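You operate a simulated robot arm through the tools that you are given. There is no shell and no other tool. Be economical: measure what you need, move in short steps, check, and stop when the job is done.

You run a simulated two-armed robot. Do the job below in one go: nothing can be reset, and whatever is moved stays where it is left.

Task
Vent the filter, then free the four clamps and open the lid.
Fine: leave the vent open and the other levers as they are.

Only the result counts: the job must be done as asked and must still hold three seconds after the hand-in. Knocking over, shifting, dropping, spilling or breaking anything else fails it. A push-on lid holds only when it is set on centred and level and pressed home; a screw cap is set on level and turned clockwise until tight.

Robot
Two 6-joint arms with two-finger grippers on one trunk, on a base that drives. Base frame: it is fixed to the floor where the robot stands at the start and does not move with it; the origin is under the middle of the robot, x ahead of it, y to its left, z up; the surface under the hand at the start is at about z = 84. Lengths are in cm, angles in rad, forces in N, time in s.
The left shoulder is at the start at [3, 17.8, 116.3], the right one opposite. With the tool pointing down near the work surface each hand reaches from about 58 to 76 cm from the robot's upright axis, wherever it stands, measured 20 degrees to its own side. Places, roughly: back left clamp [80, 40, 90]; back right clamp [80, 0, 90]; black funnel lever [110, 40, 90]; crank [40, -10, 50]; front left clamp [60, 40, 90]; front right clamp [60, 10, 90]; green selector lever [50, -120, 80]; red vent lever [60, -10, 90]; round steel lid [70, 20, 90]; yellow drain lever [60, -50, 70]. Payload 2.54 kg a hand.
Tool frame (each hand has its own): the origin (TCP) lies between the finger pads and is the grasp point; the fingertips stand 3 cm ahead of it; z points along the fingers, y is the line along which they close. Largest opening 11.6 cm; the body of the gripper starts 9.5 cm behind the TCP.
Orientation is that of the tool frame in the base frame, as [roll, pitch, yaw] about the fixed x, y, z axes, in that order (R = Rz(yaw) Ry(pitch) Rx(roll)). With the fingers straight down and closing along the base's y, the tool's x points along the base's -x, its y along +y and its z along -z.

Tools
- The arms move only by the tool jog_arm. It takes "left_increments", "right_increments" or both (then of equal length, played together; a hand with none holds still); each is a list of rows, each an object of numbers (a shift or turn left out is 0, a gripper value left out holds the last): "tx", "ty", "tz": the shift along the tool's x, y, z in cm; "rx", "ry", "rz": the turn, a rotation vector about the tool's x, y, z in rad; "hand": the opening, from 0 (shut) to 1 (fully open). In form: [{"tx": .., "ty": .., "tz": .., "rx": .., "ry": .., "rz": .., "hand": ..}, ...]. A call has 1 to 10 rows; each row is the pose to reach, as a shift and turn from the pose commanded when the call began, along the tool's axes at that moment. A row lasts 0.2 s, in which the tool goes at most 5 cm and 0.15 rad; a call with a longer step from one row to the next is refused whole, and so is a gripper value outside its range. A pose out of reach is approached as far as the arm can. The call stops where the force on the tool passes 70 N (or 10 N more than at its start, if that is more) or the arm is blocked; 0.2 s more then pass. Each finger travels about 15.3 cm/s and halts on what it meets, pressing with about 30 N; the grip force reading is that of the motor and also rises with nothing between the fingers. The clock runs only during rows and for 0.2 s after the last one: add rows that repeat a pose to give the fingers time. The reply holds the time, the measured pose of the TCP, the force on the tool along the base axes, the opening and the grip force, in the units named above and with some noise, with the torque about the TCP (base axes, N m) and any sound that the robot's microphone picked up, and new pictures: "pictures" is both (left out), scene, wrist or none (wrist: the cameras of the hands that moved).
- Cameras (640 x 400 px; columns grow to the right, rows downward): "scene" is now at [4.16, 2.1, 187.82]; the picture's right is [0.29, -0.96, 0.00], its down [-0.78, -0.24, -0.57] and it looks along [0.55, 0.17, -0.82] (base axes); focal length 295 px, centre (320, 200). "left" rides on the left gripper at [6.9, 1.5, -12.2] in its tool frame; the picture's right is [-0.21, 0.98, 0.00], its down [-0.83, -0.18, -0.53] and it looks along [-0.52, -0.12, 0.85] (tool axes); focal length 251 px, centre (320, 200). "right" rides on the right gripper at [6.9, -1.5, -12.2] in its tool frame; the picture's right is [0.21, 0.98, 0.00], its down [-0.83, 0.18, -0.53] and it looks along [-0.52, 0.11, 0.85] (tool axes); focal length 251 px, centre (320, 200). There is no depth. A picture from a camera that has moved, and an enlarged one, comes with that camera's place and axes in the base frame and with its lens.
- raise_lower(by): slides the trunk up (or, below 0, down) by that many cm; the arms and the scene camera ride with it, the base frame stays. It gives what a move gives, with no picture.
- drive_base(legs): drives the robot by 1 to 6 legs, each [ahead, left, turn to the left] in cm, cm and rad, along the robot's own axes; the way and the turn of a leg run together, so that a leg with both is an arc; at most 150 cm and 3.142 rad a leg. The arms and the cameras ride along, it lands a little off, and it stops where it bumps. It gives what a move gives, and a new picture of the scene camera.
- turn_head(pan, tilt): turns the head with the scene camera to pan (to the left, within 2.496 rad either way) and tilt (down, from -0.506 to 1.204), counted from straight ahead of the robot. It gives what a move gives, and a new picture of the scene camera.
- zoom(camera, box): a new picture of the part [left, top, right, bottom] of that camera's present view, enlarged. It takes no simulated time.
- sign_off(): hands the job in; it is judged then, once.

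Work in short steps. Places have to be worked out from the pictures, the camera data and where the tool is seen: move nearer, look again, correct. Check each grasp and each placing, and mend what went wrong. You have 120 turns and 260 pictures in all, those below and enlarged ones among them. Open the grippers and draw the arms clear of the work before you hand the job in, unless the task says otherwise; then end with one line.

The tools are called as a command line: name --argument value ..., lists and objects as JSON in quotes. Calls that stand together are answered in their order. jog_arm: Moves the arms, as the interface text tells. Its arguments: {"type":"object","properties":{"left_increments":{"type":"array","items":{"type":"object","properties":{"tx":{"type":"number"},"ty":{"type":"number"},"tz":{"type":"number"},"rx":{"type":"number"},"ry":{"type":"number"},"rz":{"type":"number"},"hand":{"type":"number"}}}},"right_increments":{"type":"array","items":{"type":"object","properties":{"tx":{"type":"number"},"ty":{"type":"number"},"tz":{"type":"number"},"rx":{"type":"number"},"ry":{"type":"number"},"rz":{"type":"number"},"hand":{"type":"number"}}}},"pictures":{"type":"string","enum":["both","scene","wrist","none"]}},"required":[]} The other tools are called the same way: raise_lower (by) slides the trunk up or down; drive_base (legs) drives the base; turn_head (pan, tilt) turns the head that bears the scene camera; zoom (camera, box) takes an enlarged picture of a part of a camera's view; sign_off () hands the job in.

At the start:

```text
t: 0.0
left_ee_pos: [41.5, 36.16, 143.01]
left_orientation: [3.14, 0.001, -3.142]
left_ft_force: [0.3, -0.1, -1.3]
left_moment: [0.03, -0.01, 0.02]
left_opening: 11.6
left_grasp_force: 0.0
right_ee_pos: [60.42, -4.59, 132.89]
right_orientation: [-3.141, 0.0, 3.14]
right_ft_force: [0.6, 0.8, -0.5]
right_moment: [-0.02, 0.02, -0.01]
right_opening: 11.6
right_grasp_force: 0.0
trunk travel left (down, up): [-37.5, 16.5]
robot x, y, heading: [-0.14, 0.1, -0.003]
head pan, tilt: [0.293, 0.96]
```

scene: 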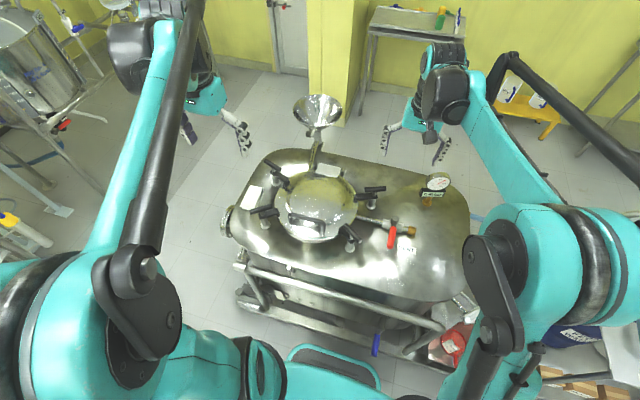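
right: 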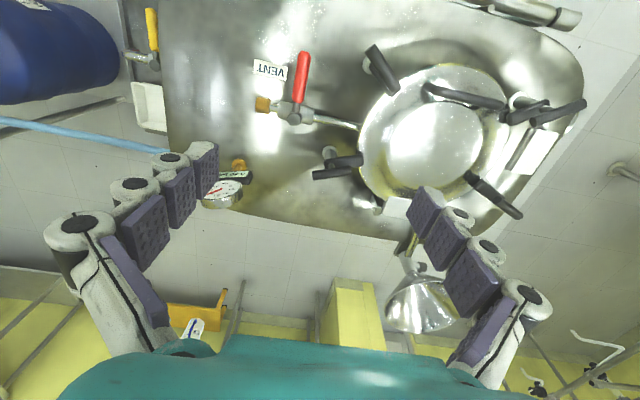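
left: 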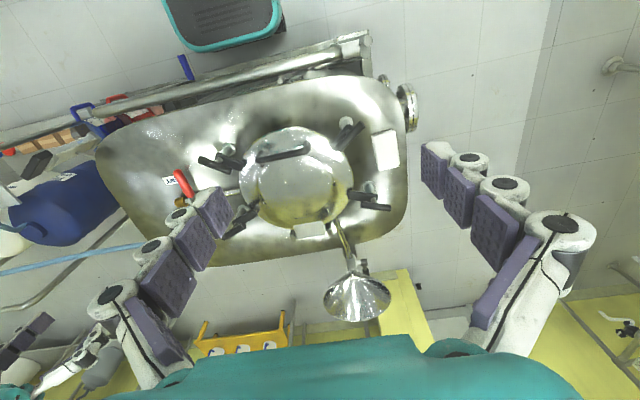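

I look closer at the lid, the clamps and the vent from the cameras before moving.

zoom --camera "scene" --box '[220, 140, 480, 300]'

zoom --camera "right" --box '[240, 20, 600, 245]'

zoom --camera "left" --box '[140, 90, 420, 265]'

```text
2.46 times, centred on (350, 220) of scene
camera zoom: at [4.16, 2.1, 187.82], right [0.29, -0.96, 0.0], down [-0.78, -0.24, -0.57], along [0.55, 0.17, -0.82], focal length 726 px, centre (246, 151)
```

zoom: 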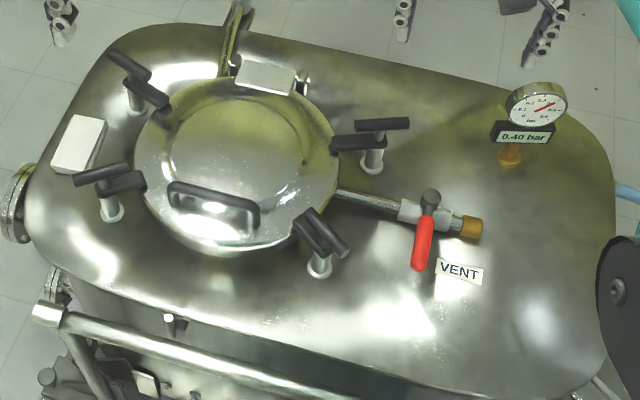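

```text
1.78 times, centred on (420, 132) of right
camera zoom: at [53.53, -6.21, 145.15], right [-0.21, 0.98, 0.0], down [0.83, 0.18, 0.53], along [0.52, 0.11, -0.85], focal length 447 px, centre (142, 320)
```

zoom: 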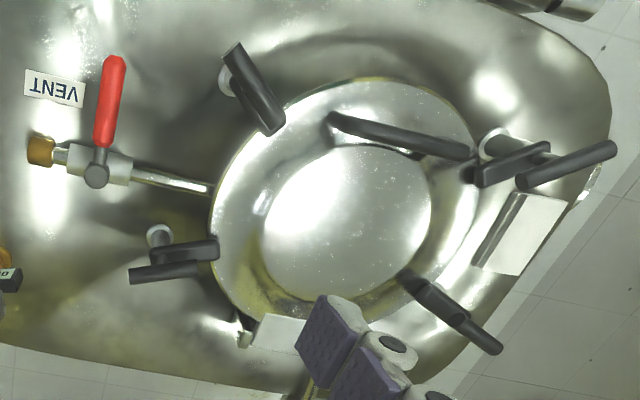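

```text
2.29 times, centred on (280, 178) of left
camera zoom: at [34.52, 37.76, 155.15], right [0.21, 0.98, 0.0], down [0.83, -0.18, 0.53], along [0.52, -0.11, -0.85], focal length 575 px, centre (411, 251)
```

zoom: 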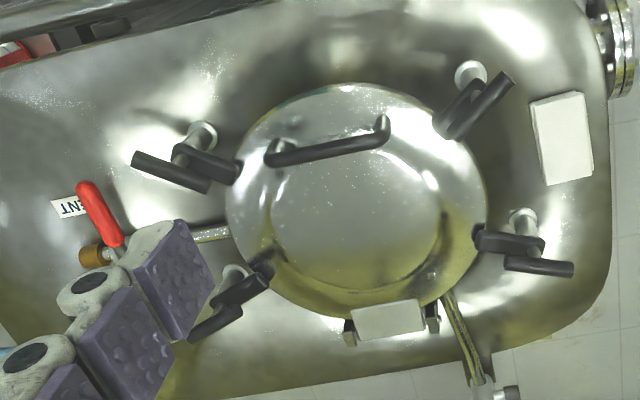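

Triangulating, the vent lever's pivot is about [67.5, -8, 92.5] and its free tip about [56, -8.3, 93.4], lying across the pipe (closed). I shut the right hand and lower it on the +y side of the lever, still above it.

jog_arm --right_increments '[{"tx": 0.5, "tz": 4.6, "hand": 0}, {"tx": 1, "tz": 9.2, "hand": 0}, {"tx": 1.5, "tz": 13.8, "hand": 0}, {"tx": 2, "ty": 0.5, "tz": 18.4, "hand": 0}, {"tx": 2.4, "ty": 0.8, "tz": 23, "hand": 0}, {"tx": 2.4, "ty": 0.8, "tz": 27, "hand": 0}, {"tx": 2.4, "ty": 0.8, "tz": 27, "hand": 0}]'

```text
t: 1.6
left_ee_pos: [41.34, 36.1, 142.95]
left_orientation: [3.14, -0.001, 3.141]
left_ft_force: [0.0, 0.7, -0.2]
left_moment: [0.03, -0.02, 0.02]
left_opening: 11.62
left_grasp_force: 0.0
right_ee_pos: [57.78, -3.68, 105.84]
right_orientation: [-3.141, 0.0, 3.141]
right_ft_force: [0.4, 0.6, 0.2]
right_moment: [0.0, -0.02, 0.01]
right_opening: 0.01
right_grasp_force: 28.6
trunk travel left (down, up): [-37.5, 16.5]
robot x, y, heading: [-0.07, -0.28, 0.003]
head pan, tilt: [0.293, 0.96]
camera scene: at [4.05, 2.11, 187.82], right [0.29, -0.96, 0.0], down [-0.78, -0.24, -0.57], along [0.55, 0.17, -0.82], focal length 295 px, centre (320, 200)
camera right: at [50.8, -5.44, 117.98], right [-0.21, 0.98, 0.0], down [0.83, 0.18, 0.53], along [0.52, 0.11, -0.85], focal length 251 px, centre (320, 200)
```

scene: 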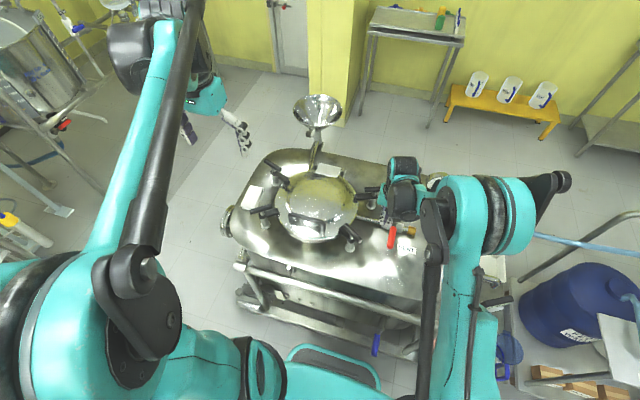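
right: 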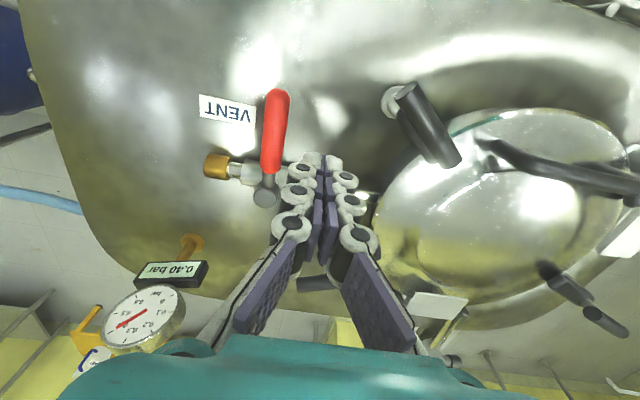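

Lever tip confirmed near [55.5, -8.2]; the closed fingers are at y -3.7, clear of it. I lower until the tips are beside the lever.

jog_arm --right_increments '[{"tz": 4}, {"tz": 8}, {"tz": 10}, {"tz": 11.5}, {"tz": 11.5}]'

```text
t: 2.8
left_ee_pos: [41.41, 36.1, 142.92]
left_orientation: [3.139, 0.001, -3.141]
left_ft_force: [0.6, -0.5, 0.5]
left_moment: [0.01, 0.01, 0.0]
left_opening: 11.59
left_grasp_force: 0.0
right_ee_pos: [57.91, -3.95, 94.19]
right_orientation: [-3.141, 0.001, 3.141]
right_ft_force: [-0.6, 0.1, 0.8]
right_moment: [-0.01, 0.01, -0.02]
right_opening: 0.0
right_grasp_force: 28.4
trunk travel left (down, up): [-37.5, 16.5]
robot x, y, heading: [-0.0, -0.05, 0.003]
head pan, tilt: [0.293, 0.96]
camera scene: at [4.12, 2.09, 187.82], right [0.29, -0.96, 0.0], down [-0.78, -0.24, -0.57], along [0.55, 0.17, -0.82], focal length 295 px, centre (320, 200)
camera right: at [51.05, -5.53, 106.54], right [-0.21, 0.98, 0.0], down [0.83, 0.18, 0.53], along [0.52, 0.11, -0.85], focal length 251 px, centre (320, 200)
```

scene: 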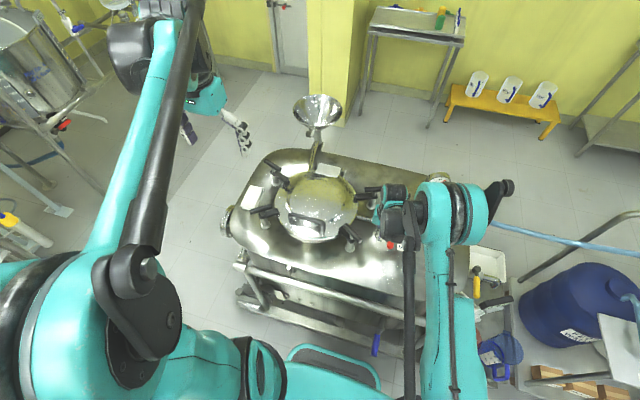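
right: 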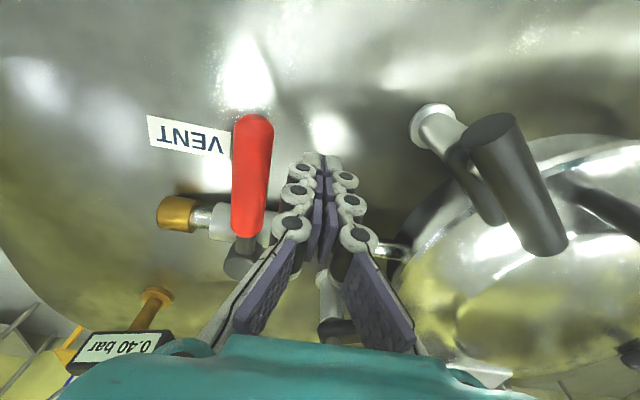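

Tips hang beside the lever, free of the tank. I push the lever towards -y (counter-clockwise, the opening way) along its arc.

jog_arm --right_increments '[{"ty": -1.5}, {"tx": -0.1, "ty": -2.5}, {"tx": 0, "ty": -3.7}, {"tx": 0.1, "ty": -4.9}, {"tx": -0.1, "ty": -6.1}, {"tx": -0.3, "ty": -7.3}]' --pictures "wrist"

```text
t: 4.2
left_ee_pos: [41.54, 36.14, 143.05]
left_orientation: [3.139, -0.001, 3.14]
left_ft_force: [-0.2, 0.6, 0.2]
left_moment: [0.03, 0.02, -0.01]
left_opening: 11.61
left_grasp_force: 0.0
right_ee_pos: [58.3, -11.17, 94.57]
right_orientation: [-3.141, 0.0, 3.141]
right_ft_force: [1.3, 0.3, 1.1]
right_moment: [0.05, -0.01, 0.05]
right_opening: 0.0
right_grasp_force: 28.8
trunk travel left (down, up): [-37.5, 16.5]
robot x, y, heading: [0.31, 0.05, 0.0]
head pan, tilt: [0.293, 0.96]
camera right: at [51.33, -12.85, 106.74], right [-0.21, 0.98, 0.0], down [0.83, 0.18, 0.53], along [0.52, 0.12, -0.85], focal length 251 px, centre (320, 200)
```

right: 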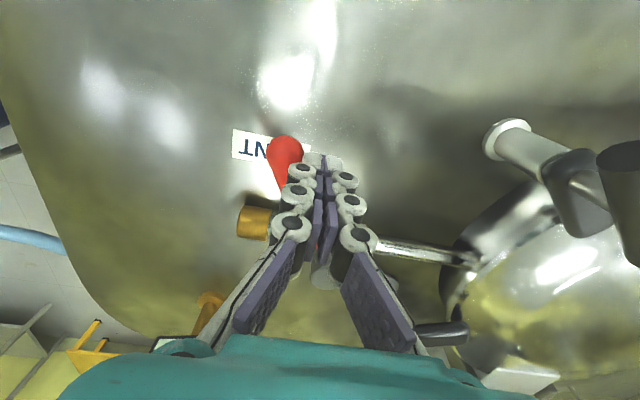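

The lever turns freely. I go on along the arc to in-line with the pipe.

jog_arm --right_increments '[{"tx": -0.5, "ty": -1.1}, {"tx": -1.0, "ty": -2.15}, {"tx": -1.8, "ty": -3.1}, {"tx": -2.6, "ty": -4.0}, {"tx": -3.5, "ty": -4.8}, {"tx": -4.5, "ty": -5.4}, {"tx": -5.6, "ty": -5.9}, {"tx": -6.8, "ty": -6.2}, {"tx": -7.6, "ty": -6.3}]' --pictures "both"

```text
t: 6.2
left_ee_pos: [41.46, 36.21, 142.96]
left_orientation: [3.14, 0.0, 3.14]
left_ft_force: [0.1, 0.6, 0.3]
left_moment: [-0.01, -0.01, 0.01]
left_opening: 11.58
left_grasp_force: 0.1
right_ee_pos: [65.96, -17.42, 94.53]
right_orientation: [-3.141, -0.001, -3.141]
right_ft_force: [-1.1, -0.3, 0.6]
right_moment: [-0.06, 0.02, -0.02]
right_opening: 0.01
right_grasp_force: 28.4
trunk travel left (down, up): [-37.5, 16.5]
robot x, y, heading: [-0.0, 0.3, 0.002]
head pan, tilt: [0.293, 0.96]
camera scene: at [4.16, 2.09, 187.82], right [0.29, -0.96, 0.0], down [-0.78, -0.24, -0.57], along [0.55, 0.17, -0.82], focal length 295 px, centre (320, 200)
camera right: at [59.02, -19.03, 106.77], right [-0.21, 0.98, 0.0], down [0.83, 0.18, 0.53], along [0.52, 0.11, -0.85], focal length 251 px, centre (320, 200)
```

scene: 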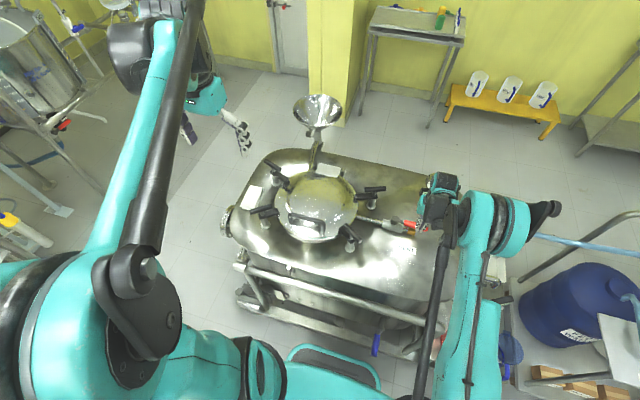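
right: 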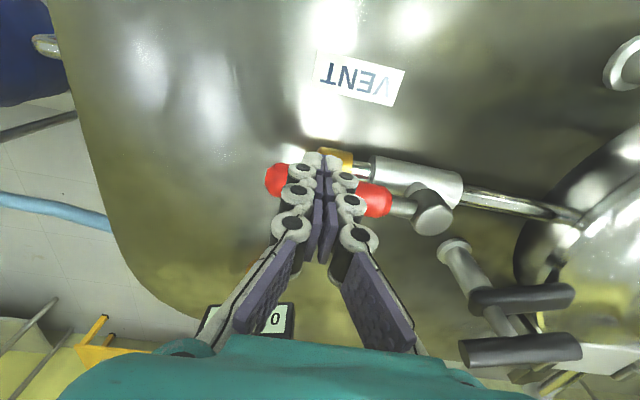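

The lever is about in line with the pipe. I push it a little further to feel for its end stop, then draw back and read the gauge.

jog_arm --right_increments '[{"tx": -0.7}, {"tx": -1.3}, {"tx": 1}, {"tx": 3}, {"tx": 4}, {"tx": 4, "tz": -5}, {"tx": 4, "tz": -10}, {"tx": 4, "tz": -14}]' --pictures "both"

```text
t: 8.0
left_ee_pos: [41.4, 36.26, 142.95]
left_orientation: [-3.14, -0.001, -3.141]
left_ft_force: [-1.0, 1.4, -1.4]
left_moment: [0.01, -0.01, 0.02]
left_opening: 11.6
left_grasp_force: 0.2
right_ee_pos: [62.0, -17.51, 108.28]
right_orientation: [-3.14, -0.001, 3.141]
right_ft_force: [-0.9, 0.2, 1.0]
right_moment: [0.01, 0.01, 0.04]
right_opening: 0.01
right_grasp_force: 28.0
trunk travel left (down, up): [-37.5, 16.5]
robot x, y, heading: [0.28, -0.1, 0.003]
head pan, tilt: [0.293, 0.96]
camera scene: at [4.02, 2.15, 187.82], right [0.29, -0.96, 0.0], down [-0.78, -0.24, -0.57], along [0.55, 0.17, -0.82], focal length 295 px, centre (320, 200)
camera right: at [55.05, -19.15, 120.53], right [-0.21, 0.98, 0.0], down [0.83, 0.18, 0.53], along [0.52, 0.11, -0.85], focal length 251 px, centre (320, 200)
```

scene: 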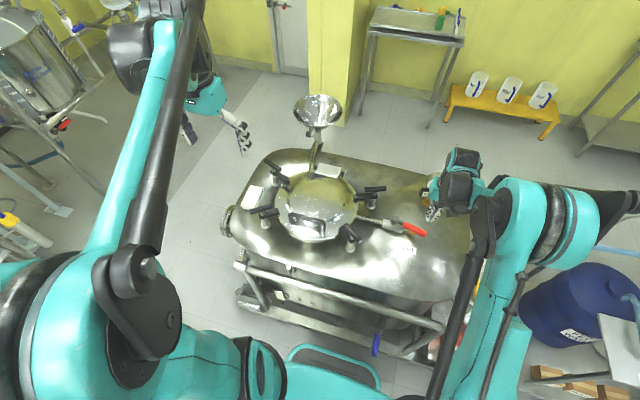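
right: 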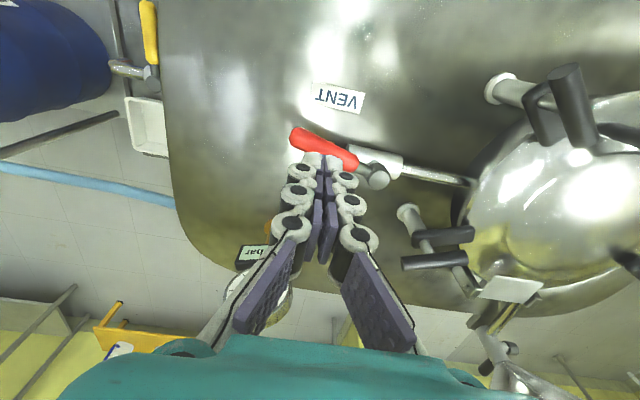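

The lever now lies somewhat short of in-line; it may have sprung back or been dragged. I raise the hand out of the way and look at the lever and gauge.

jog_arm --right_increments '[{"tx": 2, "ty": -4, "tz": -3}, {"tx": 4, "ty": -8, "tz": -5}, {"tx": 4, "ty": -10, "tz": -8}]' --pictures "none"

zoom --camera "scene" --box '[340, 150, 500, 250]'

zoom --camera "right" --box '[200, 50, 520, 250]'

```text
refused: row 1 steps farther than a row can; nothing moved
```

```text
4.00 times, centred on (420, 200) of scene
camera zoom: at [4.02, 2.15, 187.82], right [0.29, -0.96, 0.0], down [-0.78, -0.24, -0.57], along [0.55, 0.17, -0.82], focal length 1179 px, centre (-80, 200)
```

zoom: 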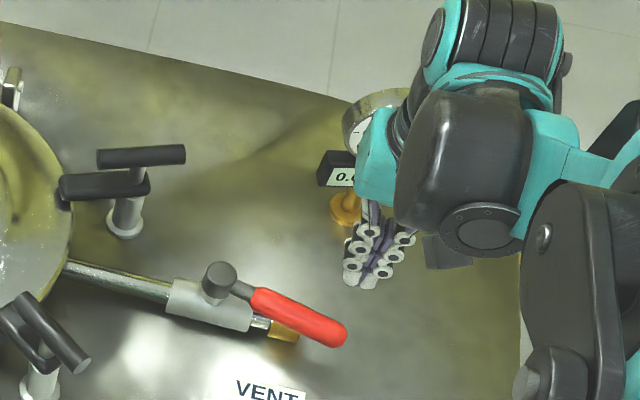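

```text
2.00 times, centred on (360, 150) of right
camera zoom: at [55.05, -19.15, 120.53], right [-0.21, 0.98, 0.0], down [0.83, 0.18, 0.53], along [0.52, 0.11, -0.85], focal length 503 px, centre (240, 300)
```

zoom: 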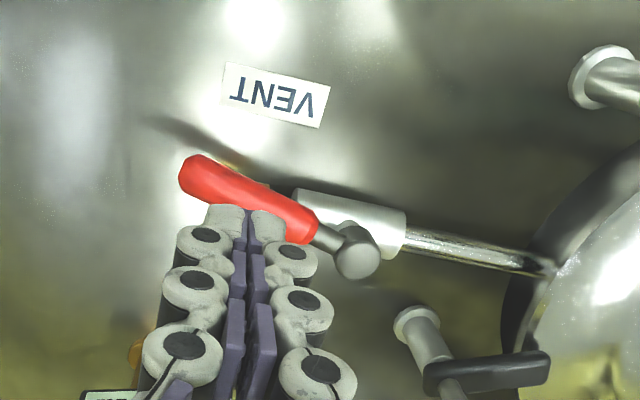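

The lever is at about 74° of 90°. I lift the hand away in smaller steps and read the gauge.

jog_arm --right_increments '[{"tx": 2, "ty": -2, "tz": -3}, {"tx": 4, "ty": -4, "tz": -6}, {"tx": 6, "ty": -6, "tz": -9}, {"tx": 6, "ty": -9, "tz": -12}]' --pictures "none"

zoom --camera "scene" --box '[340, 150, 500, 250]'

zoom --camera "right" --box '[200, 50, 520, 250]'

```text
t: 9.0
left_ee_pos: [41.23, 36.07, 143.02]
left_orientation: [3.14, 0.0, 3.139]
left_ft_force: [-0.3, 0.0, 0.3]
left_moment: [0.03, 0.01, 0.02]
left_opening: 11.59
left_grasp_force: 0.1
right_ee_pos: [55.89, -26.66, 120.3]
right_orientation: [3.139, -0.001, 3.141]
right_ft_force: [-0.1, 0.6, 0.1]
right_moment: [0.04, -0.02, 0.02]
right_opening: 0.0
right_grasp_force: 28.2
trunk travel left (down, up): [-37.5, 16.5]
robot x, y, heading: [-0.02, -0.03, -0.001]
head pan, tilt: [0.293, 0.96]
```

```text
4.00 times, centred on (420, 200) of scene
camera zoom: at [4.1, 1.91, 187.82], right [0.29, -0.96, 0.0], down [-0.78, -0.24, -0.57], along [0.55, 0.17, -0.82], focal length 1179 px, centre (-80, 200)
```

zoom: 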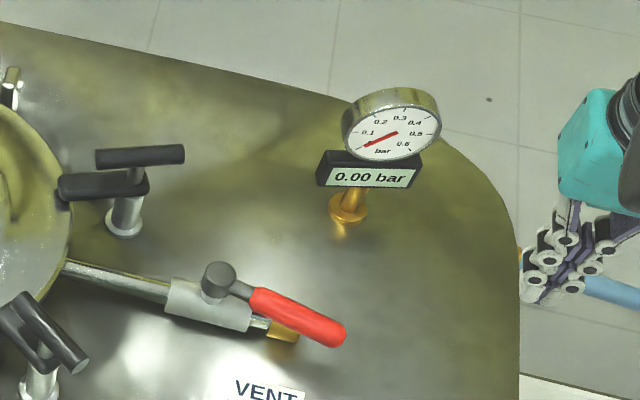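

```text
2.00 times, centred on (360, 150) of right
camera zoom: at [48.89, -28.25, 132.5], right [-0.22, 0.98, 0.0], down [0.83, 0.18, 0.53], along [0.52, 0.12, -0.85], focal length 503 px, centre (240, 300)
```

zoom: 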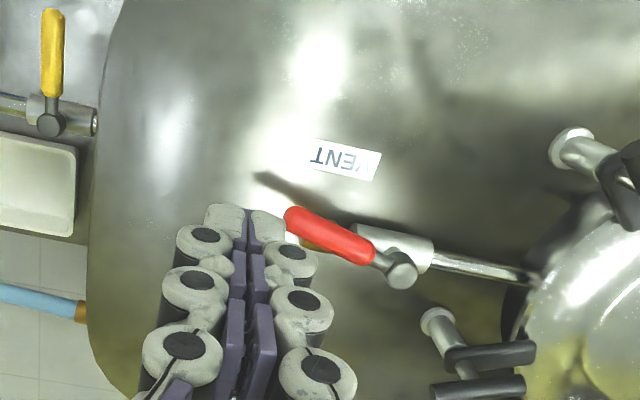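

The gauge reads 0.00 bar: vented, with the lever left open. Each clamp is an arm over the lid rim with a bar handle above its post: FR ≈ [54, 7, 98], FL ≈ [55, 40, 97], BR ≈ [75, 1, 98], BL ≈ [77, 45, 96]. I drive left and slightly back to have the front pair in reach.

drive_base --legs '[[-3, 23, 0]]'

```text
t: 10.7
left_ee_pos: [38.16, 59.09, 142.98]
left_orientation: [3.141, 0.0, -3.134]
left_ft_force: [0.3, 0.3, -0.3]
left_moment: [-0.02, -0.01, -0.03]
left_opening: 11.62
left_grasp_force: 0.0
right_ee_pos: [53.01, -3.27, 120.26]
right_orientation: [-3.14, 0.0, -3.135]
right_ft_force: [0.3, 0.6, -0.2]
right_moment: [-0.01, -0.03, -0.02]
right_opening: 0.02
right_grasp_force: 28.9
trunk travel left (down, up): [-37.5, 16.5]
robot x, y, heading: [-3.25, 22.86, 0.004]
head pan, tilt: [0.293, 0.96]
camera scene: at [1.08, 24.86, 187.81], right [0.3, -0.95, 0.0], down [-0.78, -0.24, -0.57], along [0.55, 0.17, -0.82], focal length 295 px, centre (320, 200)
```

scene: 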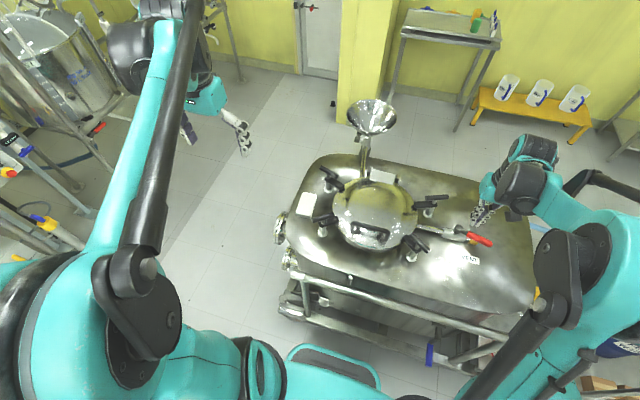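

Robot is placed. I look with the right wrist camera at the front right clamp to understand its mechanism.

zoom --camera "right" --box '[280, 0, 640, 225]'

zoom --camera "scene" --box '[290, 150, 450, 250]'

```text
1.78 times, centred on (460, 112) of right
camera zoom: at [46.09, -5.01, 132.48], right [-0.22, 0.98, 0.0], down [0.82, 0.19, 0.53], along [0.52, 0.12, -0.85], focal length 447 px, centre (71, 356)
```

zoom: 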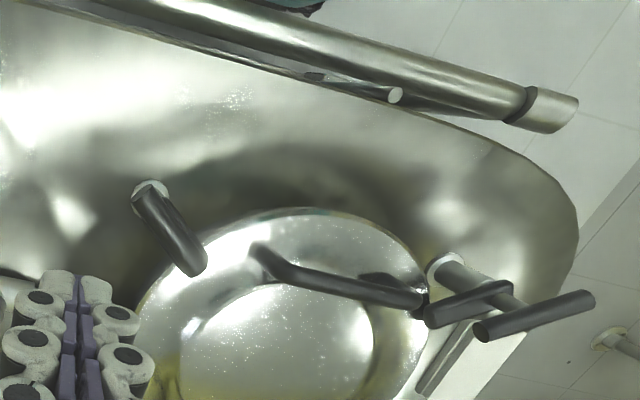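

```text
4.00 times, centred on (370, 200) of scene
camera zoom: at [1.08, 24.86, 187.81], right [0.3, -0.95, 0.0], down [-0.78, -0.24, -0.57], along [0.55, 0.17, -0.82], focal length 1179 px, centre (120, 200)
```

zoom: 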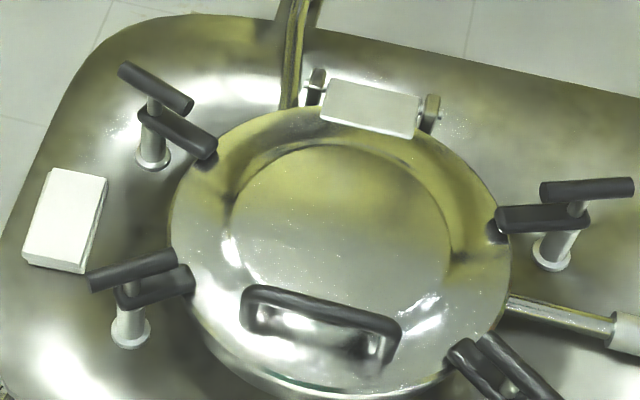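

Each clamp has a post, an arm with a foot on the rim, and a bar handle on top (z ≈ 96), all radial. I bring the opened right hand over the front right handle (≈ [55, 5.3]), turned along it.

jog_arm --right_increments '[{"tx": -0.3, "ty": 1.5, "tz": 0, "rz": -0.14, "hand": 0.6}, {"tx": -0.6, "ty": 3, "tz": 0, "rz": -0.28}, {"tx": -1, "ty": 5, "tz": 2, "rz": -0.42}, {"tx": -1.5, "ty": 7, "tz": 4, "rz": -0.56}, {"tx": -2, "ty": 8.6, "tz": 6, "rz": -0.7}, {"tx": -2, "ty": 8.6, "tz": 9, "rz": -0.85}, {"tx": -2, "ty": 8.6, "tz": 12, "rz": -1.0}, {"tx": -2, "ty": 8.6, "tz": 12, "rz": -1.0}]' --pictures "both"

```text
t: 12.5
left_ee_pos: [38.02, 59.15, 142.96]
left_orientation: [3.139, 0.0, -3.134]
left_ft_force: [0.1, 0.2, -0.3]
left_moment: [0.03, -0.01, -0.03]
left_opening: 11.58
left_grasp_force: 0.0
right_ee_pos: [54.79, 5.49, 108.18]
right_orientation: [3.141, 0.0, -2.133]
right_ft_force: [-0.8, 0.0, -0.7]
right_moment: [-0.01, -0.03, 0.04]
right_opening: 6.98
right_grasp_force: 0.0
trunk travel left (down, up): [-37.5, 16.5]
robot x, y, heading: [-3.15, 22.47, 0.009]
head pan, tilt: [0.293, 0.96]
camera scene: at [1.01, 24.87, 187.82], right [0.3, -0.95, 0.0], down [-0.78, -0.24, -0.57], along [0.55, 0.17, -0.82], focal length 295 px, centre (320, 200)
camera right: at [52.29, -1.31, 120.33], right [-0.94, 0.34, 0.0], down [0.29, 0.8, 0.53], along [0.18, 0.5, -0.85], focal length 251 px, centre (320, 200)
```

scene: 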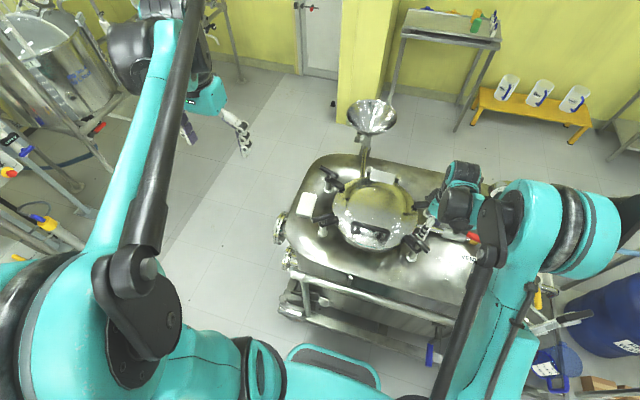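
right: 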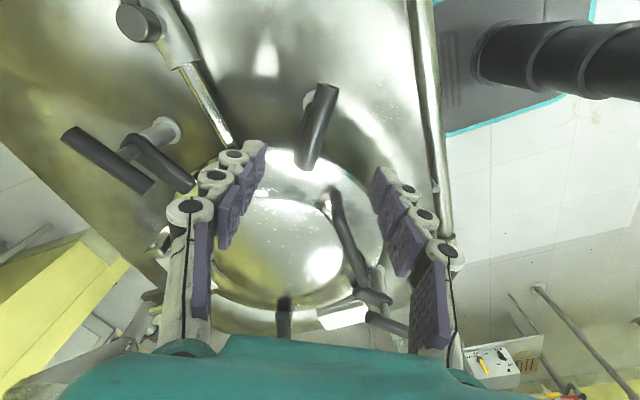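

The handle's middle is at [55.0, 5.3] with the post near [55.3, 4.3]; the fingers straddle it. I lower to z 97 and close.

jog_arm --right_increments '[{"tx": 0.3, "ty": -0.3, "tz": 4}, {"tx": 0.5, "ty": -0.3, "tz": 8}, {"tx": 0.5, "ty": -0.3, "tz": 11.2}, {"tx": 0.5, "ty": -0.3, "tz": 11.2, "hand": 0}, {"tx": 0.5, "ty": -0.3, "tz": 11.2, "hand": 0}, {"tx": 0.5, "ty": -0.3, "tz": 11.2, "hand": 0}]' --pictures "wrist"

```text
t: 13.9
left_ee_pos: [38.3, 59.22, 143.01]
left_orientation: [3.139, 0.001, -3.134]
left_ft_force: [0.2, 0.1, -0.4]
left_moment: [-0.02, -0.02, 0.01]
left_opening: 11.6
left_grasp_force: 0.1
right_ee_pos: [54.72, 4.92, 96.96]
right_orientation: [3.14, 0.001, -2.135]
right_ft_force: [-4.9, 1.6, -15.7]
right_moment: [0.19, -0.1, -0.33]
right_opening: 1.94
right_grasp_force: 44.3
trunk travel left (down, up): [-37.5, 16.5]
robot x, y, heading: [-3.05, 22.67, 0.006]
head pan, tilt: [0.293, 0.96]
camera right: at [52.28, -1.92, 109.26], right [-0.94, 0.34, 0.0], down [0.29, 0.79, 0.53], along [0.18, 0.5, -0.85], focal length 251 px, centre (320, 200)
```

right: 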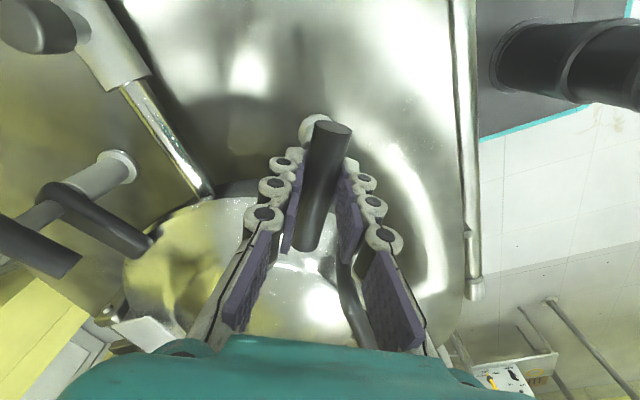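

The bar is held (1.9 cm). I turn it clockwise, a part first, watching the torque.

jog_arm --right_increments '[{"rz": 0.12}, {"rz": 0.24}, {"rz": 0.36}, {"rz": 0.48}, {"rz": 0.6}]' --pictures "wrist"

```text
t: 15.1
left_ee_pos: [37.73, 59.25, 143.02]
left_orientation: [3.141, 0.003, -3.136]
left_ft_force: [-0.7, -0.1, 1.0]
left_moment: [-0.03, 0.01, 0.0]
left_opening: 11.61
left_grasp_force: 0.1
right_ee_pos: [54.52, 4.83, 97.18]
right_orientation: [-3.141, 0.001, -2.733]
right_ft_force: [-21.9, 6.1, 0.7]
right_moment: [0.11, 0.34, 2.88]
right_opening: 3.39
right_grasp_force: 45.5
trunk travel left (down, up): [-37.5, 16.5]
robot x, y, heading: [-3.11, 22.74, 0.004]
head pan, tilt: [0.293, 0.96]
camera right: at [48.83, 0.59, 109.44], right [-0.59, 0.81, 0.0], down [0.69, 0.5, 0.53], along [0.43, 0.31, -0.85], focal length 251 px, centre (320, 200)
```

right: 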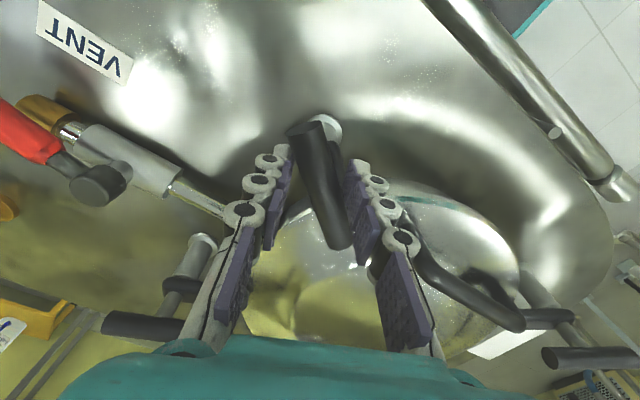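

The bar did not follow (torque 2.9 N m, fingers forced apart): wrong way. I turn back and try counter-clockwise.

jog_arm --right_increments '[{"rz": -0.15}, {"rz": -0.3}, {"rz": -0.45}, {"rz": -0.6}, {"rz": -0.72}, {"rz": -0.84}, {"rz": -0.96}, {"rz": -1.08}]' --pictures "wrist"

```text
t: 16.9
left_ee_pos: [38.17, 59.68, 142.9]
left_orientation: [-3.14, 0.0, -3.138]
left_ft_force: [-0.4, -0.3, 0.0]
left_moment: [0.0, -0.04, 0.02]
left_opening: 11.59
left_grasp_force: 0.1
right_ee_pos: [55.14, 4.98, 97.16]
right_orientation: [-3.137, 0.001, -1.652]
right_ft_force: [17.4, 24.6, 23.0]
right_moment: [0.41, -0.28, -0.1]
right_opening: 1.98
right_grasp_force: 45.0
trunk travel left (down, up): [-37.5, 16.5]
robot x, y, heading: [-3.12, 22.87, 0.011]
head pan, tilt: [0.293, 0.96]
camera right: at [56.01, -2.14, 109.35], right [-0.99, -0.13, 0.0], down [-0.12, 0.84, 0.53], along [-0.07, 0.53, -0.85], focal length 251 px, centre (320, 200)
```

right: 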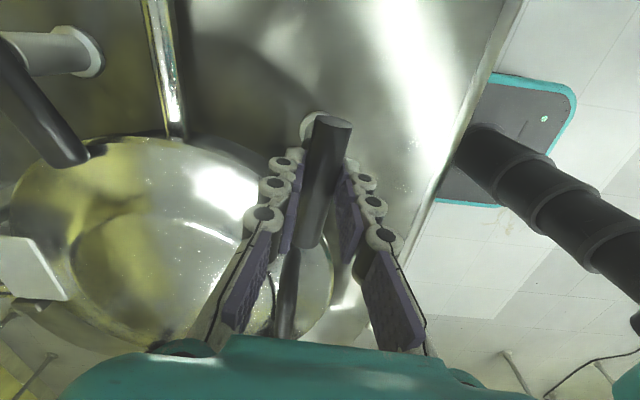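

Counter-clockwise works: the bar followed. I go on turning.

jog_arm --right_increments '[{"rz": -0.13}, {"rz": -0.26}, {"rz": -0.39}, {"rz": -0.52}, {"rz": -0.65}, {"rz": -0.78}, {"rz": -0.91}, {"rz": -1.04}]' --pictures "both"

```text
t: 18.7
left_ee_pos: [38.61, 59.72, 142.68]
left_orientation: [-3.136, -0.003, -3.131]
left_ft_force: [0.0, 0.0, 0.0]
left_moment: [0.0, 0.0, -0.03]
left_opening: 11.58
left_grasp_force: 0.1
right_ee_pos: [55.63, 5.25, 96.84]
right_orientation: [-3.136, -0.007, -0.611]
right_ft_force: [53.4, 34.5, 22.8]
right_moment: [0.32, -0.86, -1.11]
right_opening: 1.98
right_grasp_force: 44.7
trunk travel left (down, up): [-37.5, 16.5]
robot x, y, heading: [-3.19, 23.06, 0.012]
head pan, tilt: [0.293, 0.96]
camera scene: at [1.74, 25.56, 187.79], right [0.3, -0.95, 0.0], down [-0.78, -0.25, -0.57], along [0.54, 0.17, -0.82], focal length 295 px, centre (320, 200)
camera right: at [62.02, 2.4, 109.16], right [-0.38, -0.92, 0.0], down [-0.79, 0.32, 0.53], along [-0.49, 0.21, -0.85], focal length 251 px, centre (320, 200)
```

scene: 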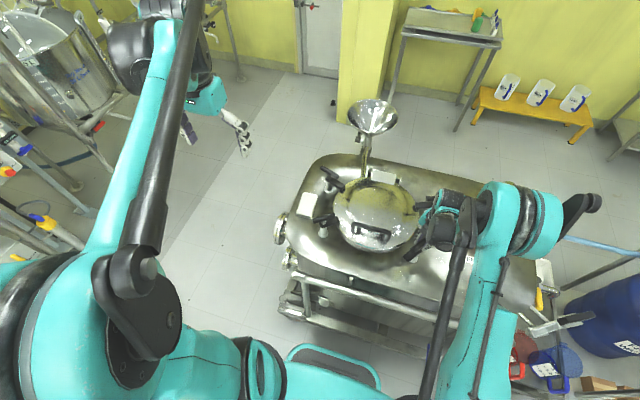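
right: 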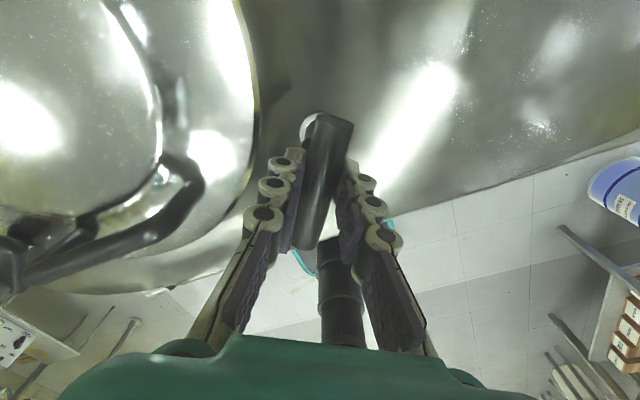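

The handle has turned 87° and the arm points away from the lid. I release, rise, and inspect.

jog_arm --right_increments '[{"hand": 0.5}, {"hand": 0.6}, {"hand": 0.6, "tz": -4}, {"hand": 0.6, "tz": -8}, {"hand": 0.6, "tz": -13}]' --pictures "wrist"

zoom --camera "scene" --box '[290, 150, 450, 250]'

```text
t: 19.9
left_ee_pos: [38.01, 59.24, 143.1]
left_orientation: [-3.141, 0.002, -3.134]
left_ft_force: [-0.3, -0.2, 0.1]
left_moment: [-0.01, -0.03, -0.03]
left_opening: 11.6
left_grasp_force: 0.1
right_ee_pos: [54.94, 4.87, 110.06]
right_orientation: [3.141, 0.0, -0.613]
right_ft_force: [-0.7, 0.8, 0.8]
right_moment: [-0.03, -0.02, -0.02]
right_opening: 6.98
right_grasp_force: 0.1
trunk travel left (down, up): [-37.5, 16.5]
robot x, y, heading: [-3.46, 22.62, 0.005]
head pan, tilt: [0.293, 0.96]
camera right: at [61.39, 1.9, 122.3], right [-0.39, -0.92, 0.0], down [-0.78, 0.33, 0.53], along [-0.49, 0.21, -0.85], focal length 251 px, centre (320, 200)
```

right: 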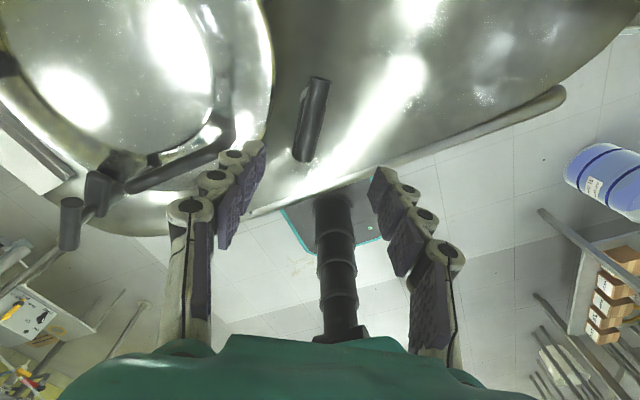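

```text
4.00 times, centred on (370, 200) of scene
camera zoom: at [0.9, 24.92, 187.82], right [0.3, -0.95, 0.0], down [-0.78, -0.24, -0.57], along [0.55, 0.17, -0.82], focal length 1179 px, centre (120, 200)
```

zoom: 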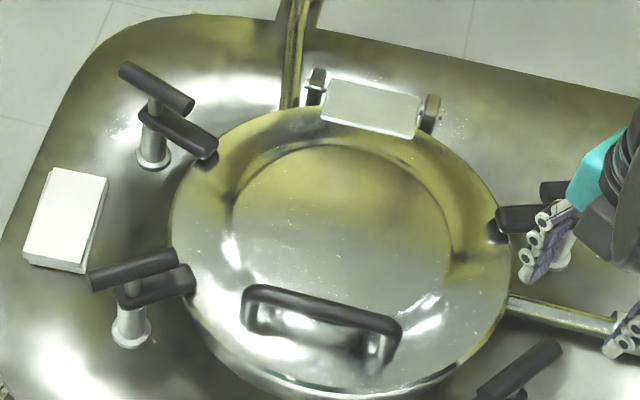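

Front right is free: the arm lies along the rim's tangent, off the lid. Now the left hand goes over the front left handle (mid ≈ [55.3, 40.5], direction about -53°), while the right lifts.

jog_arm --left_increments '[{"tx": -1.73, "ty": -1.84, "tz": 3.5, "rz": 0.09, "hand": 0.6}, {"tx": -3.46, "ty": -3.68, "tz": 7, "rz": 0.18}, {"tx": -5.2, "ty": -5.5, "tz": 10.5, "rz": 0.27}, {"tx": -6.9, "ty": -7.4, "tz": 14, "rz": 0.36}, {"tx": -8.65, "ty": -9.2, "tz": 17.5, "rz": 0.46}, {"tx": -10.4, "ty": -11, "tz": 21, "rz": 0.55}, {"tx": -12.1, "ty": -12.9, "tz": 24.5, "rz": 0.64}, {"tx": -13.8, "ty": -14.7, "tz": 28, "rz": 0.74}, {"tx": -15.6, "ty": -16.6, "tz": 31.5, "rz": 0.83}, {"tx": -17.3, "ty": -18.4, "tz": 35, "rz": 0.92}]' --right_increments '[{"tz": -1}, {"tz": -2}, {"tz": -3}, {"tz": -4}, {"tz": -5}, {"tz": -6}, {"tz": -7}, {"tz": -8}, {"tz": -9}, {"tz": -10}]' --pictures "both"

```text
t: 22.1
left_ee_pos: [55.3, 41.11, 107.88]
left_orientation: [-3.141, -0.002, 2.225]
left_ft_force: [0.1, 0.2, -0.8]
left_moment: [0.0, 0.06, -0.03]
left_opening: 6.96
left_grasp_force: 0.0
right_ee_pos: [55.12, 4.87, 119.9]
right_orientation: [-3.141, 0.001, -0.614]
right_ft_force: [-0.6, -0.3, 0.3]
right_moment: [0.0, 0.04, 0.03]
right_opening: 6.96
right_grasp_force: 0.0
trunk travel left (down, up): [-37.5, 16.5]
robot x, y, heading: [-3.55, 22.93, 0.008]
head pan, tilt: [0.293, 0.96]
camera scene: at [1.27, 24.84, 187.81], right [0.3, -0.95, 0.0], down [-0.78, -0.24, -0.57], along [0.55, 0.17, -0.82], focal length 295 px, centre (320, 200)
camera right: at [61.62, 1.94, 132.16], right [-0.39, -0.92, 0.0], down [-0.78, 0.33, 0.53], along [-0.49, 0.21, -0.84], focal length 251 px, centre (320, 200)
camera left: at [52.32, 47.58, 120.02], right [0.9, 0.43, 0.0], down [0.36, -0.77, 0.53], along [0.23, -0.48, -0.85], focal length 251 px, centre (320, 200)
```

scene: 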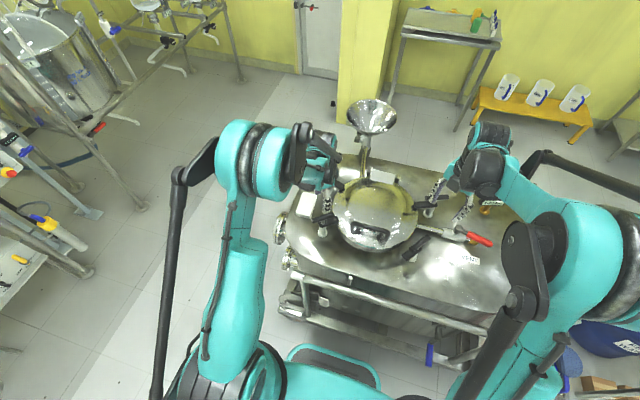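
right: 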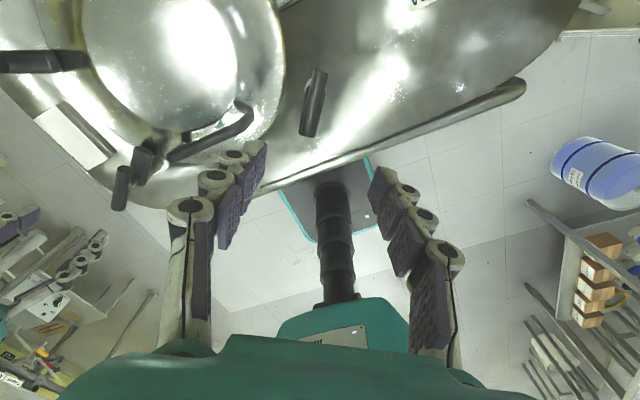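
left: 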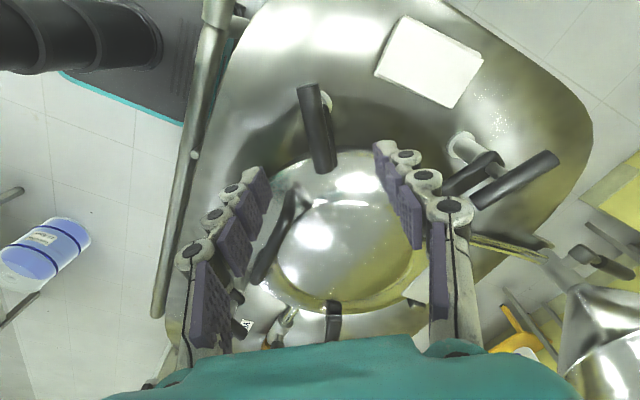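

The left view mirrors the earlier right one, so the handle lies likewise between the fingers. I lower and close on it.

jog_arm --left_increments '[{"tx": 0.3, "ty": 0.3, "tz": 4}, {"tx": 0.5, "ty": 0.3, "tz": 8}, {"tx": 0.5, "ty": 0.3, "tz": 11}, {"tx": 0.5, "ty": 0.3, "tz": 11, "hand": 0}, {"tx": 0.5, "ty": 0.3, "tz": 11, "hand": 0}, {"tx": 0.5, "ty": 0.3, "tz": 11, "hand": 0}]' --pictures "wrist"

```text
t: 23.5
left_ee_pos: [54.9, 41.0, 96.98]
left_orientation: [-3.135, -0.006, 2.226]
left_ft_force: [-45.1, -29.8, -34.6]
left_moment: [-0.26, 0.38, -0.61]
left_opening: 2.0
left_grasp_force: 45.0
right_ee_pos: [54.68, 4.44, 120.01]
right_orientation: [-3.138, -0.001, -0.614]
right_ft_force: [-0.3, -0.8, -0.1]
right_moment: [0.04, -0.02, 0.02]
right_opening: 6.96
right_grasp_force: 0.1
trunk travel left (down, up): [-37.5, 16.5]
robot x, y, heading: [-2.95, 22.99, 0.003]
head pan, tilt: [0.293, 0.96]
camera left: at [52.01, 47.51, 109.21], right [0.91, 0.43, -0.01], down [0.36, -0.77, 0.53], along [0.22, -0.48, -0.85], focal length 251 px, centre (320, 200)
```

left: 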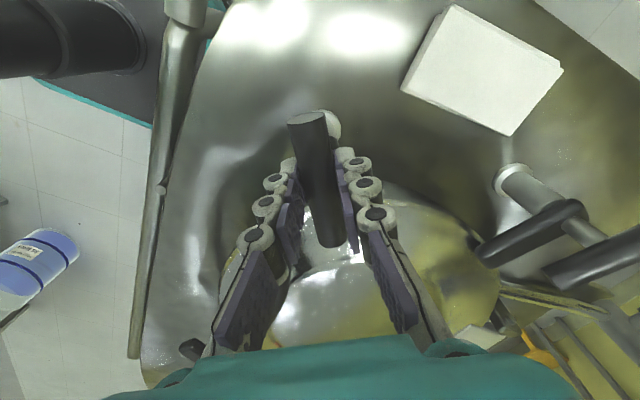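

Held, but sideways force of ~54 N means my command is off across the bar; I ease it by shifting -0.5 along tool y and turn counter-clockwise.

jog_arm --left_increments '[{"ty": -0.5}, {"ty": -0.5, "rz": -0.12}, {"ty": -0.5, "rz": -0.24}, {"ty": -0.5, "rz": -0.36}, {"ty": -0.5, "rz": -0.48}]' --pictures "wrist"

```text
t: 24.7
left_ee_pos: [54.83, 41.19, 97.37]
left_orientation: [3.139, -0.004, 2.708]
left_ft_force: [-31.8, -6.9, -4.0]
left_moment: [0.21, 0.68, -2.67]
left_opening: 3.33
left_grasp_force: 45.6
right_ee_pos: [54.72, 4.74, 120.28]
right_orientation: [-3.141, 0.0, -0.616]
right_ft_force: [0.3, -0.5, 0.6]
right_moment: [0.03, -0.01, -0.01]
right_opening: 6.94
right_grasp_force: 0.1
trunk travel left (down, up): [-37.5, 16.5]
robot x, y, heading: [-3.24, 22.93, 0.011]
head pan, tilt: [0.293, 0.96]
camera left: at [49.11, 45.58, 109.4], right [0.6, 0.8, 0.0], down [0.67, -0.51, 0.53], along [0.42, -0.32, -0.85], focal length 251 px, centre (320, 200)
```

left: 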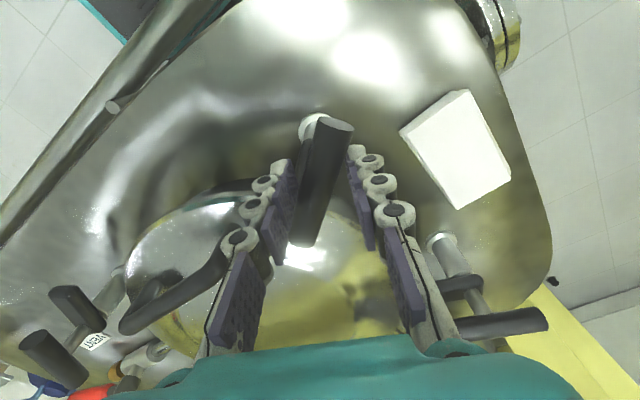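

It resists counter-clockwise; the left clamp is mirrored, so I turn back and go on clockwise.

jog_arm --left_increments '[{"rz": 0.15}, {"rz": 0.3}, {"rz": 0.45}, {"rz": 0.6}, {"rz": 0.73}, {"rz": 0.86}, {"rz": 0.99}]' --pictures "wrist"

```text
t: 26.3
left_ee_pos: [55.13, 40.95, 97.08]
left_orientation: [3.137, 0.0, 1.716]
left_ft_force: [9.5, -22.3, 24.1]
left_moment: [-0.53, -0.18, 0.0]
left_opening: 1.93
left_grasp_force: 44.7
right_ee_pos: [54.88, 4.47, 119.95]
right_orientation: [-3.139, 0.002, -0.614]
right_ft_force: [-0.2, 0.6, 0.7]
right_moment: [0.01, 0.0, -0.01]
right_opening: 6.96
right_grasp_force: 0.0
trunk travel left (down, up): [-37.5, 16.5]
robot x, y, heading: [-3.15, 22.72, 0.002]
head pan, tilt: [0.293, 0.96]
camera left: at [55.57, 48.06, 109.28], right [1.0, -0.07, 0.0], down [-0.06, -0.84, 0.53], along [-0.03, -0.53, -0.85], focal length 251 px, centre (320, 200)
```

left: 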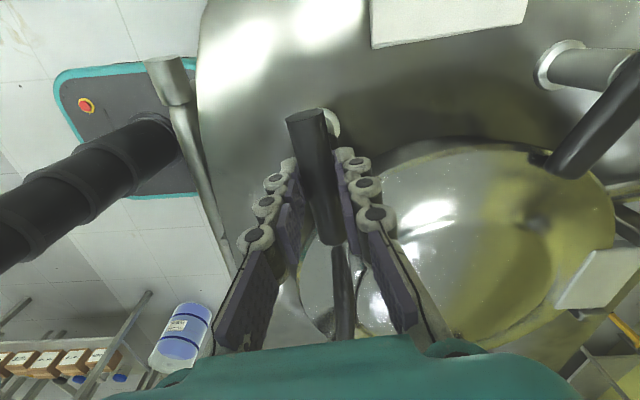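

It follows clockwise. I go on to about 87°, easing +x/-y as the force suggests.

jog_arm --left_increments '[{"rz": 0.13, "tx": -0.1, "ty": 0.1}, {"rz": 0.26, "tx": -0.2, "ty": 0.2}, {"rz": 0.39, "tx": -0.3, "ty": 0.3}, {"rz": 0.52, "tx": -0.3, "ty": 0.4}, {"rz": 0.65, "tx": -0.4, "ty": 0.5}, {"rz": 0.78, "tx": -0.5, "ty": 0.6}, {"rz": 0.91, "tx": -0.5, "ty": 0.6}, {"rz": 1.03, "tx": -0.5, "ty": 0.6}, {"rz": 1.08, "tx": -0.5, "ty": 0.6}]' --pictures "wrist"

```text
t: 28.3
left_ee_pos: [55.57, 40.78, 97.11]
left_orientation: [-3.14, 0.0, 0.638]
left_ft_force: [-22.6, -1.8, 6.1]
left_moment: [0.54, -0.25, 0.04]
left_opening: 1.99
left_grasp_force: 44.8
right_ee_pos: [54.7, 4.76, 120.11]
right_orientation: [-3.138, 0.0, -0.615]
right_ft_force: [-0.4, 0.4, -0.5]
right_moment: [0.03, -0.02, 0.02]
right_opening: 6.97
right_grasp_force: 0.1
trunk travel left (down, up): [-37.5, 16.5]
robot x, y, heading: [-3.37, 22.47, 0.009]
head pan, tilt: [0.293, 0.96]
camera left: at [61.87, 43.8, 109.25], right [0.41, -0.91, 0.0], down [-0.77, -0.35, 0.53], along [-0.49, -0.22, -0.85], focal length 251 px, centre (320, 200)
```

left: 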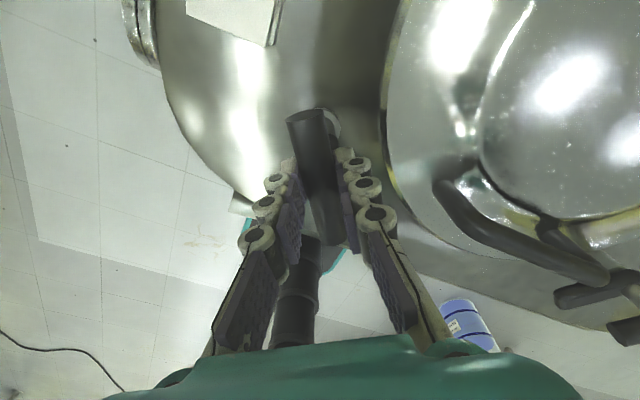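

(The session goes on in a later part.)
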